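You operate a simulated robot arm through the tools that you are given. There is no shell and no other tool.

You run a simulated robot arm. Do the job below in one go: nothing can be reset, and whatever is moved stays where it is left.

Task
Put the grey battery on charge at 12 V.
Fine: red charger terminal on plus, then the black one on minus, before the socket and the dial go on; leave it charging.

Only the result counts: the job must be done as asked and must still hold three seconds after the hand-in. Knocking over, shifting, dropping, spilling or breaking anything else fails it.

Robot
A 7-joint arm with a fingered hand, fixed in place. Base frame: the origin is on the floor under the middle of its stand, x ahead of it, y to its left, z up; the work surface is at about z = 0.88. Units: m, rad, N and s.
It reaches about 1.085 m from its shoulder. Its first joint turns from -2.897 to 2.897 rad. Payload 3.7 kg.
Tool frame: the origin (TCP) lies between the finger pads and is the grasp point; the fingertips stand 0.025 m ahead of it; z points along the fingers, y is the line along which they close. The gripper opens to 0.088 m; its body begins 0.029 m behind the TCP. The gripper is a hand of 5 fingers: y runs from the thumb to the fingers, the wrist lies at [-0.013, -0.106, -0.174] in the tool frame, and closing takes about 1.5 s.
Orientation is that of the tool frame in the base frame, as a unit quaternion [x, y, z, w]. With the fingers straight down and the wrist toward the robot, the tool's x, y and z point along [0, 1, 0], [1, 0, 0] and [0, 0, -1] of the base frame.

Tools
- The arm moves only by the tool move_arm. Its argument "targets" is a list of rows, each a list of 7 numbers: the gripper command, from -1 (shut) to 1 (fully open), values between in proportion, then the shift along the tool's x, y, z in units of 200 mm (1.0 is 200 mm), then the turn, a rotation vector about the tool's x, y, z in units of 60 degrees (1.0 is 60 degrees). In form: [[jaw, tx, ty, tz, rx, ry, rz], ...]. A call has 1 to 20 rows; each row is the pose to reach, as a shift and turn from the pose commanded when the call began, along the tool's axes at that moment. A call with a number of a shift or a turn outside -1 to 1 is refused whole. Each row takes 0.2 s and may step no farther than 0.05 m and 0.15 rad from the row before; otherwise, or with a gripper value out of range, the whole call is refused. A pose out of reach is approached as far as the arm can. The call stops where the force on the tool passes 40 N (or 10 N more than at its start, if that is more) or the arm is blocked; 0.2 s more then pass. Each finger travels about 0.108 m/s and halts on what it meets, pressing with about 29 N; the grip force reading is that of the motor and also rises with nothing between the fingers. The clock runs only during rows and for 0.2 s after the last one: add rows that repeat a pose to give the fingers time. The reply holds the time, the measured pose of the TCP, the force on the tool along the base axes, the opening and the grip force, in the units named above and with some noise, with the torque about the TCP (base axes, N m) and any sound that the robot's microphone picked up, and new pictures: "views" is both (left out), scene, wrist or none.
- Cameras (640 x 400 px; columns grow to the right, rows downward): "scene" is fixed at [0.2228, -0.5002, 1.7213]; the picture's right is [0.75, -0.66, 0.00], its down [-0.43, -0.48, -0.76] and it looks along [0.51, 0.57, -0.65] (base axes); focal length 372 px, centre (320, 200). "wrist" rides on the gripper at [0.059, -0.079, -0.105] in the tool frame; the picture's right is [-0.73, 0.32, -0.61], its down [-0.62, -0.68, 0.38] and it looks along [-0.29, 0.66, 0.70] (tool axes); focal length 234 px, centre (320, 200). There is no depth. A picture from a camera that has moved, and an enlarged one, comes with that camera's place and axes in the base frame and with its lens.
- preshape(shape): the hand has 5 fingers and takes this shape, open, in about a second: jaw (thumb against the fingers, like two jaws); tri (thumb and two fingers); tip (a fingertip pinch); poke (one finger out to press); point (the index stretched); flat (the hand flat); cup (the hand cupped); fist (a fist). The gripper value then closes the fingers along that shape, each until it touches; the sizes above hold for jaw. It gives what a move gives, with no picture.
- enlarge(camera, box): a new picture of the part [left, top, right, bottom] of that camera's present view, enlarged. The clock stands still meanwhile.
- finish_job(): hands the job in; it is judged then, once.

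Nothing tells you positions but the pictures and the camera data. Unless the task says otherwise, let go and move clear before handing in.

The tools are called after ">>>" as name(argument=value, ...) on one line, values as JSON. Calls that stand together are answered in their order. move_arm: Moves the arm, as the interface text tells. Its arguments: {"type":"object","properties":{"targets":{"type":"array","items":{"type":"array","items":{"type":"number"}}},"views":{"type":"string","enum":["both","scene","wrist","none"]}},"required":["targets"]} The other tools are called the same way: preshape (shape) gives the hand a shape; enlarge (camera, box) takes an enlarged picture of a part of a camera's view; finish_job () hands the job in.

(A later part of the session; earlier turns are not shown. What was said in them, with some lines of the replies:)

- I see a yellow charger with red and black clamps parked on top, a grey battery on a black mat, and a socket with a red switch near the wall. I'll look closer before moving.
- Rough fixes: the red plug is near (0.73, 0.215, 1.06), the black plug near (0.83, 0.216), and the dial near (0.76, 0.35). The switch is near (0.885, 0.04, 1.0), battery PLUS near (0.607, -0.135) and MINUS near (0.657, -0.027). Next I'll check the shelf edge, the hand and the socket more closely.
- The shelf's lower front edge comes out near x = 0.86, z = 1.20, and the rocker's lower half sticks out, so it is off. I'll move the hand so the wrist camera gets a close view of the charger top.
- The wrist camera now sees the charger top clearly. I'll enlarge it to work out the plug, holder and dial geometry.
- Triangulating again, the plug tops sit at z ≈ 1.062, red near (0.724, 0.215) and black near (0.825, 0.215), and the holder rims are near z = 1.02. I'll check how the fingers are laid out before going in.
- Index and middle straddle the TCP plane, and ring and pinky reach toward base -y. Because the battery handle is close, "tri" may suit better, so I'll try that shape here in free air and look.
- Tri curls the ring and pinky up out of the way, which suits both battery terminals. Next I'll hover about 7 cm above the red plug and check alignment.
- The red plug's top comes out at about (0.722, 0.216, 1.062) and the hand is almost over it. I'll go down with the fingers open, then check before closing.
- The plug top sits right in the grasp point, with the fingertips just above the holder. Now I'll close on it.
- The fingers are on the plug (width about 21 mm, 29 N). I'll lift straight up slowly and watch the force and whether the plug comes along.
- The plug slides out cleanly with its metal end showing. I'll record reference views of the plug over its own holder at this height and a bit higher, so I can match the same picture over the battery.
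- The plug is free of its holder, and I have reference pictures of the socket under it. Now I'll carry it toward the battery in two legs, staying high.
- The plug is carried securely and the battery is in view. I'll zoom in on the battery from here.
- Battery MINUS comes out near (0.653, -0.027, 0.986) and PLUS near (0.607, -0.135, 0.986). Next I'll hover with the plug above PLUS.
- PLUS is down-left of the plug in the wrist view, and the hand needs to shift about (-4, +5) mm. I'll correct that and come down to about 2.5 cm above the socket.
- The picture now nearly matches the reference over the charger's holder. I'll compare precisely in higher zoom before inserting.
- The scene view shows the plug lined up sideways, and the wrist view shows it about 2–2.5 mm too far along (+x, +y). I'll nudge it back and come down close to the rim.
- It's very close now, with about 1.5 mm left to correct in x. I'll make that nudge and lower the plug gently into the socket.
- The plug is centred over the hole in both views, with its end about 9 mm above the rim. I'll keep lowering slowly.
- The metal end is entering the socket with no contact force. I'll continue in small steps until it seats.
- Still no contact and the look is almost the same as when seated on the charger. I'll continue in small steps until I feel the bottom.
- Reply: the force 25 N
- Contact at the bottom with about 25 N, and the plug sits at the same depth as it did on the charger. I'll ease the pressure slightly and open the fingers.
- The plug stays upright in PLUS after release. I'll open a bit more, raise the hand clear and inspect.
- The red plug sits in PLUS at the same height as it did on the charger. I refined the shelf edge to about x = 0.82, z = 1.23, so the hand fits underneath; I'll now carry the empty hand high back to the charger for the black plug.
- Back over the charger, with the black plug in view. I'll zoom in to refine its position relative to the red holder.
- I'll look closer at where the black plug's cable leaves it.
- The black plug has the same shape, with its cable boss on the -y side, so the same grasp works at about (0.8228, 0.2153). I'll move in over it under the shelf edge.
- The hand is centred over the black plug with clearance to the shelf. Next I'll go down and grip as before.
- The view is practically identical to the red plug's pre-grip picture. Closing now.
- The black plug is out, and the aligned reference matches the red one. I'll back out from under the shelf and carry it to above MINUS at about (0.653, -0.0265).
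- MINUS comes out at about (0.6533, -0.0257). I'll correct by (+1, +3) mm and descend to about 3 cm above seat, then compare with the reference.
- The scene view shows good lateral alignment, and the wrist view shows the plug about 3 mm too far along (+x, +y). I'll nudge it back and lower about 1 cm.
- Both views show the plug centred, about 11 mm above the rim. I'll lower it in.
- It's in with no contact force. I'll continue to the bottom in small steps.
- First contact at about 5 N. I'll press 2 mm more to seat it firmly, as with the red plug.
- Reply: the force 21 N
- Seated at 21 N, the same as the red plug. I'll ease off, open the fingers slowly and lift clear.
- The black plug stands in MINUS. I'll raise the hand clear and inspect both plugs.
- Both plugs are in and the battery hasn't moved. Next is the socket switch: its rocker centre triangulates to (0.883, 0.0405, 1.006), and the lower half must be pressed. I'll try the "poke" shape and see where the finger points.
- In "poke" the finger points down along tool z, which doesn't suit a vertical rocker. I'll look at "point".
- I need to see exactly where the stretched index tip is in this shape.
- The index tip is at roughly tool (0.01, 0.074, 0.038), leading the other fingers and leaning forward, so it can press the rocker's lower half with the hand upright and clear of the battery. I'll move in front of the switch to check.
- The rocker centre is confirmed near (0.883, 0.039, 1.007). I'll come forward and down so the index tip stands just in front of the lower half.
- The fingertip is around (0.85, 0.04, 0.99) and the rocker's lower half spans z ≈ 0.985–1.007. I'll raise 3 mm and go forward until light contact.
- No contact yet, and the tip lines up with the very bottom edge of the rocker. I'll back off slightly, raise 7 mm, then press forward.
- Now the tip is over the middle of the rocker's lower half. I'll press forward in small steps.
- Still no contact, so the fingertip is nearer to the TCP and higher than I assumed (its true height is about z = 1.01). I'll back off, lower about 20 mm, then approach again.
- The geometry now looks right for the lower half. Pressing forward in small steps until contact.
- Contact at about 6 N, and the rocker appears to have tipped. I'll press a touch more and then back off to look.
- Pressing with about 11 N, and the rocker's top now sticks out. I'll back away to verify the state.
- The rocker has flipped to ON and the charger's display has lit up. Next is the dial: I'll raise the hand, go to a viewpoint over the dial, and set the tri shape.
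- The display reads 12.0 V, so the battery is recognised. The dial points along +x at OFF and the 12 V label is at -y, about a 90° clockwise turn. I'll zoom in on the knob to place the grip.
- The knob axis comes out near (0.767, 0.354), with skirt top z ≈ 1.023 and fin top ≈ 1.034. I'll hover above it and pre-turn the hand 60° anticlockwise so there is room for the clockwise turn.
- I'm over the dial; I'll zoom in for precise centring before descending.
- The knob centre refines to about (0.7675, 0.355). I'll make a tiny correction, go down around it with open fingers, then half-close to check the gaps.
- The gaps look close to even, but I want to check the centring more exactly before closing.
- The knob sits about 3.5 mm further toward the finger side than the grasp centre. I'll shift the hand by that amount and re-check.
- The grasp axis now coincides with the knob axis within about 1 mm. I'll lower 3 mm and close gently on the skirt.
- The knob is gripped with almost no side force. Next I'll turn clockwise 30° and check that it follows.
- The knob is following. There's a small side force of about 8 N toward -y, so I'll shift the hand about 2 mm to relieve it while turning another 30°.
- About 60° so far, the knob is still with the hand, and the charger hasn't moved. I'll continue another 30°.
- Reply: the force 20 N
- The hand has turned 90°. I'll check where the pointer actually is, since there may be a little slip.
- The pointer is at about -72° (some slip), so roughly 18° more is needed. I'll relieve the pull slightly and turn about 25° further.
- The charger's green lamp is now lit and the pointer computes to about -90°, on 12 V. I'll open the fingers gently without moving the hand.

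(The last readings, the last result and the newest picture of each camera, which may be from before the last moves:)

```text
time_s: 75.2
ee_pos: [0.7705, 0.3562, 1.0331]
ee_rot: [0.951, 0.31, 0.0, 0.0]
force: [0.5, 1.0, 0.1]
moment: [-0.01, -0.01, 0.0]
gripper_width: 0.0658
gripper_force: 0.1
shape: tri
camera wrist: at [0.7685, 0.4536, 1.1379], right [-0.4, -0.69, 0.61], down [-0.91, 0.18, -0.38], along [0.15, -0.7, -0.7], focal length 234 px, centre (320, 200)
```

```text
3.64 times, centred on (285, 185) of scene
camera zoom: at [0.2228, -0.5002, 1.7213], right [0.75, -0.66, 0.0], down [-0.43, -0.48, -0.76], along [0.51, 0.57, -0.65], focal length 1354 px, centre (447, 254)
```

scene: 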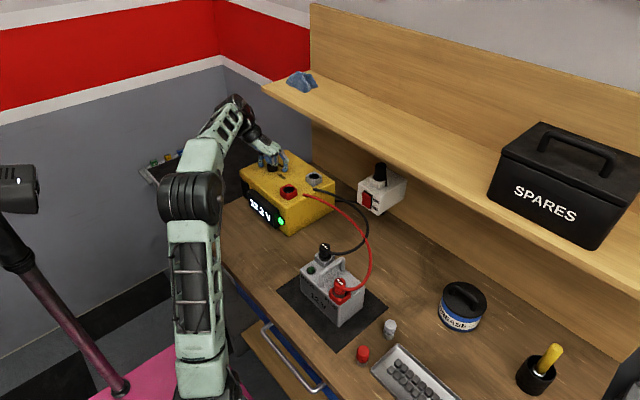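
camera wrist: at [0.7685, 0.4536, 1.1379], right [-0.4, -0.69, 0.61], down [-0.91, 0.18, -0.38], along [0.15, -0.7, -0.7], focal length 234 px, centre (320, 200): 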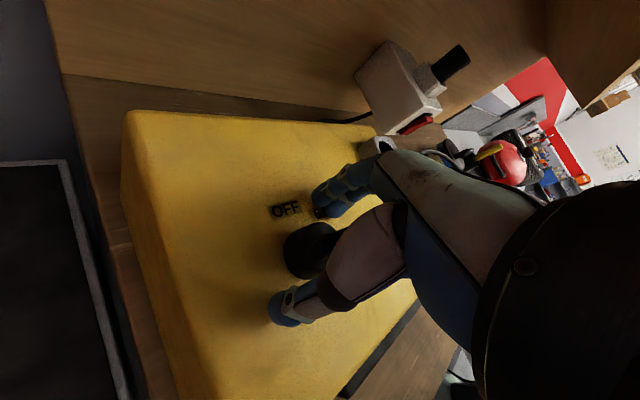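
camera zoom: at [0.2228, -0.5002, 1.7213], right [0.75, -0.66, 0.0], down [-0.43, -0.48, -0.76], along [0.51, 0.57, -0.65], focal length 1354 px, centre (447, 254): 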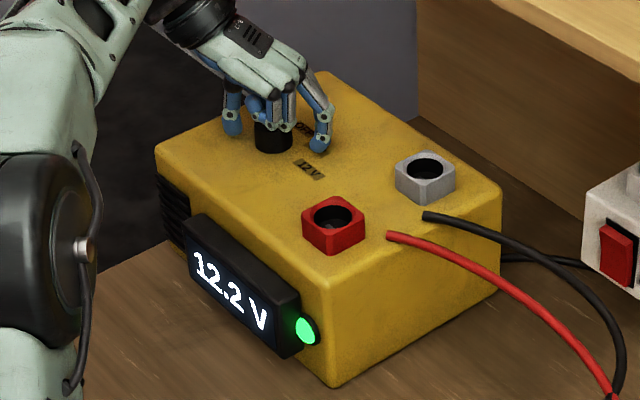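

The display now reads 12.2 V with the green lamp on, so it's charging. I'll lift straight up off the knob and then back away from the bench.

>>> move_arm(targets=[[0.8, 0, 0, 0, 0, 0, 0], [0.9, 0, 0, -0.06, 0, 0, 0], [0.9, 0, 0, -0.15, 0, 0, 0], [0.9, 0, 0, -0.28, 0, 0, 0], [0.9, -0.08, -0.06, -0.4, 0, 0, 0], [0.9, -0.2, -0.15, -0.5, 0, 0, 0], [0.9, -0.325, -0.235, -0.6, 0, 0, 0], [0.9, -0.325, -0.235, -0.75, 0, 0, 0], [0.9, -0.325, -0.235, -0.75, 0, 0, 0]])

>>> enlarge(camera="scene", box=[230, 130, 340, 240])

>>> enlarge(camera="scene", box=[290, 210, 390, 320])

```text
time_s: 77.2
ee_pos: [0.6871, 0.3555, 1.1857]
ee_rot: [0.951, 0.309, 0.0, 0.0]
force: [0.3, -0.7, 0.1]
moment: [0.0, -0.04, -0.02]
gripper_width: 0.083
gripper_force: 0.0
shape: tri
camera wrist: at [0.6878, 0.4532, 1.2901], right [-0.4, -0.69, 0.61], down [-0.9, 0.18, -0.38], along [0.15, -0.7, -0.7], focal length 234 px, centre (320, 200)
```

scene: 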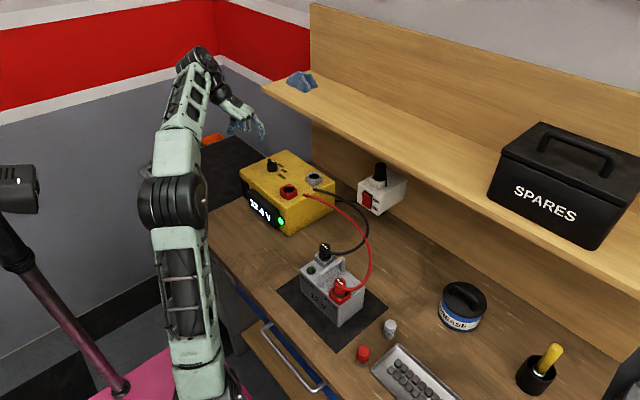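
wrist: 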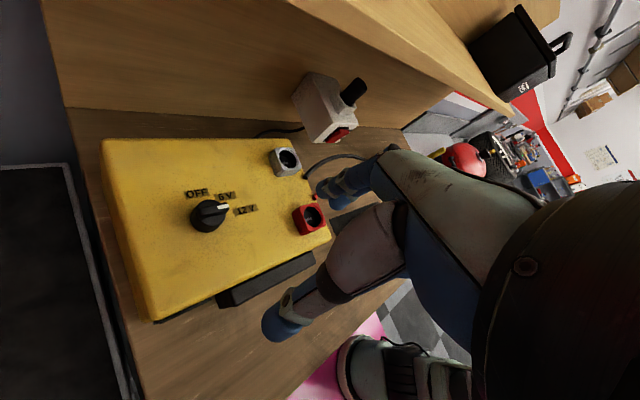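

```text
3.64 times, centred on (285, 185) of scene
camera zoom: at [0.2228, -0.5002, 1.7213], right [0.75, -0.66, 0.0], down [-0.43, -0.48, -0.76], along [0.51, 0.57, -0.65], focal length 1354 px, centre (447, 254)
```

zoom: 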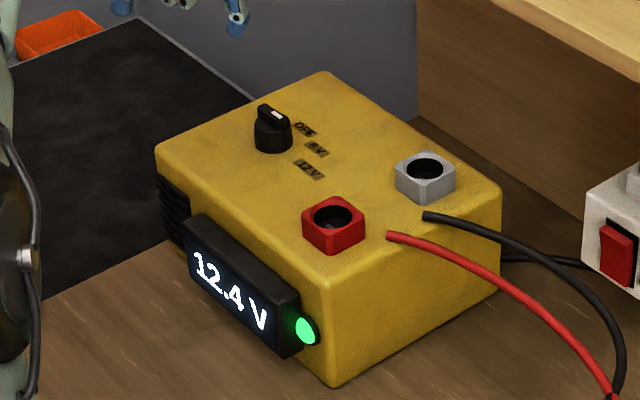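

```text
3.64 times, centred on (340, 265) of scene
camera zoom: at [0.2228, -0.5002, 1.7213], right [0.75, -0.66, 0.0], down [-0.43, -0.48, -0.76], along [0.51, 0.57, -0.65], focal length 1354 px, centre (247, -36)
```

zoom: 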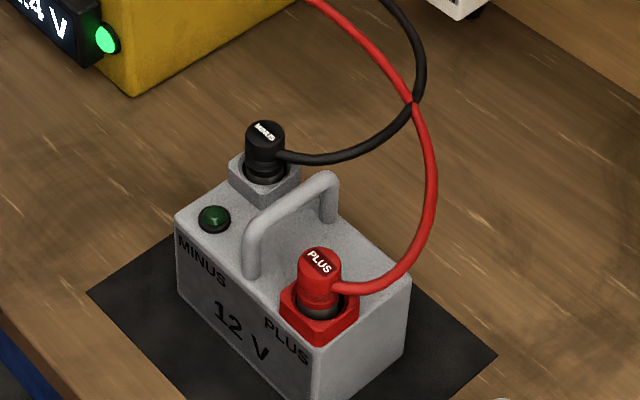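

The display climbs to 12.4 V with the lamp green, and the plugs and battery are in place. I'll verify the pointer against the labels.

>>> enlarge(camera="wrist", box=[170, 170, 270, 250])

>>> enlarge(camera="scene", box=[255, 150, 305, 190])

>>> enlarge(camera="scene", box=[340, 150, 430, 220])

```text
5.00 times, centred on (220, 210) of wrist
camera zoom: at [0.6878, 0.4532, 1.2901], right [-0.4, -0.69, 0.61], down [-0.9, 0.18, -0.38], along [0.15, -0.7, -0.7], focal length 1171 px, centre (820, 150)
```

zoom: 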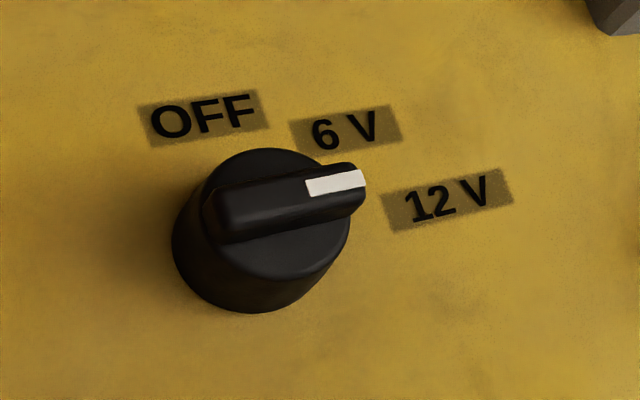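

```text
10.00 times, centred on (280, 170) of scene
camera zoom: at [0.2228, -0.5002, 1.7213], right [0.75, -0.66, 0.0], down [-0.43, -0.48, -0.76], along [0.51, 0.57, -0.65], focal length 3724 px, centre (720, 500)
```

zoom: 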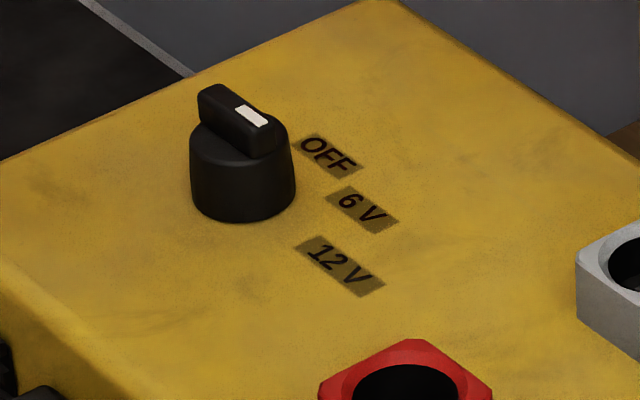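

```text
5.71 times, centred on (385, 185) of scene
camera zoom: at [0.2228, -0.5002, 1.7213], right [0.75, -0.66, 0.0], down [-0.43, -0.48, -0.76], along [0.51, 0.57, -0.65], focal length 2128 px, centre (-51, 286)
```

zoom: 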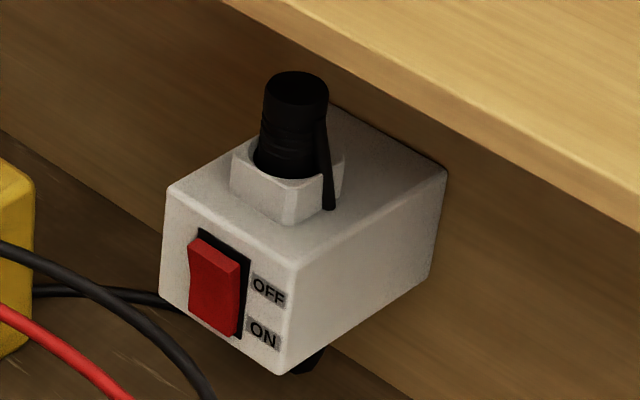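

The wrist view puts the pointer at -90°, right on the 12 V label, with the socket ON and the lamp green. I'll move the hand further clear, then do a last check.

>>> move_arm(targets=[[0.9, -0.1, -0.08, -0.12, 0, 0, 0], [0.9, -0.2, -0.16, -0.24, 0, 0, 0], [0.9, -0.3, -0.24, -0.36, 0, 0, 0], [0.9, -0.4, -0.32, -0.45, 0, 0, 0], [0.9, -0.4, -0.32, -0.45, 0, 0, 0], [0.9, -0.4, -0.32, -0.45, 0, 0, 0]])

>>> enlarge(camera="scene", box=[225, 130, 425, 340])

```text
time_s: 78.6
ee_pos: [0.6039, 0.357, 1.2583]
ee_rot: [0.951, 0.31, 0.0, 0.0]
force: [-0.1, 0.1, 0.0]
moment: [-0.01, -0.03, 0.02]
gripper_width: 0.0836
gripper_force: 0.0
shape: tri
out of reach, approached as far as the arm can: row 4, 5, 6
camera wrist: at [0.6038, 0.4561, 1.3642], right [-0.4, -0.69, 0.61], down [-0.91, 0.18, -0.38], along [0.15, -0.7, -0.7], focal length 234 px, centre (320, 200)
```

scene: 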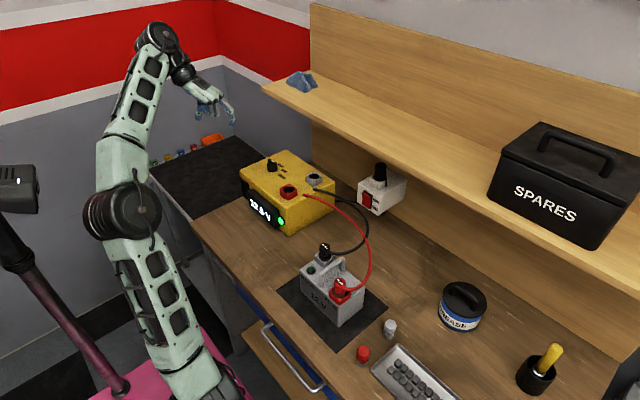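
wrist: 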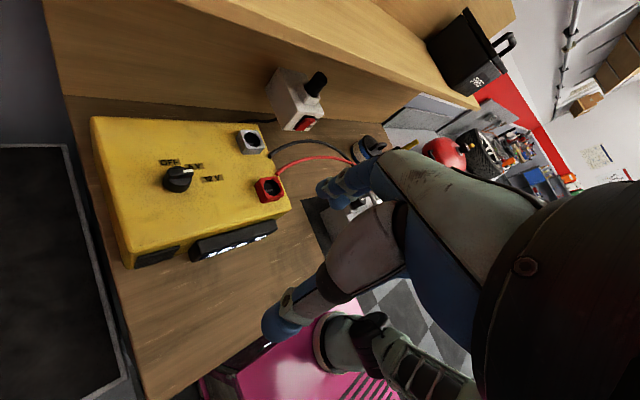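

```text
1.90 times, centred on (325, 235) of scene
camera zoom: at [0.2228, -0.5002, 1.7213], right [0.75, -0.66, 0.0], down [-0.43, -0.48, -0.76], along [0.51, 0.57, -0.65], focal length 709 px, centre (310, 133)
```

zoom: 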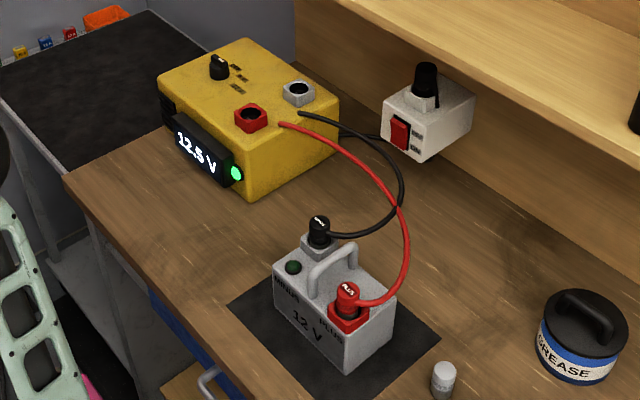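

The charger reads 12.5 V and rising, with its lamp green. Red is on plus, black on minus, the socket is ON, the dial is at 12 V, nothing else has moved and the hand is clear. Handing in now.

>>> finish_job()

```text
The job is handed in.
```

The grey battery is charging at 12 V, and I've handed the job in.

I worked in the order you asked: red terminal on plus, black on minus, then the socket switched ON and the dial turned from OFF to 12 V. At my last look the charger's lamp was green and its display had climbed to 12.5 V.

Both plugs were seated in the battery, the pointer was on the 12 V label, and the hand was clear. Nothing else on the bench appeared to have moved.
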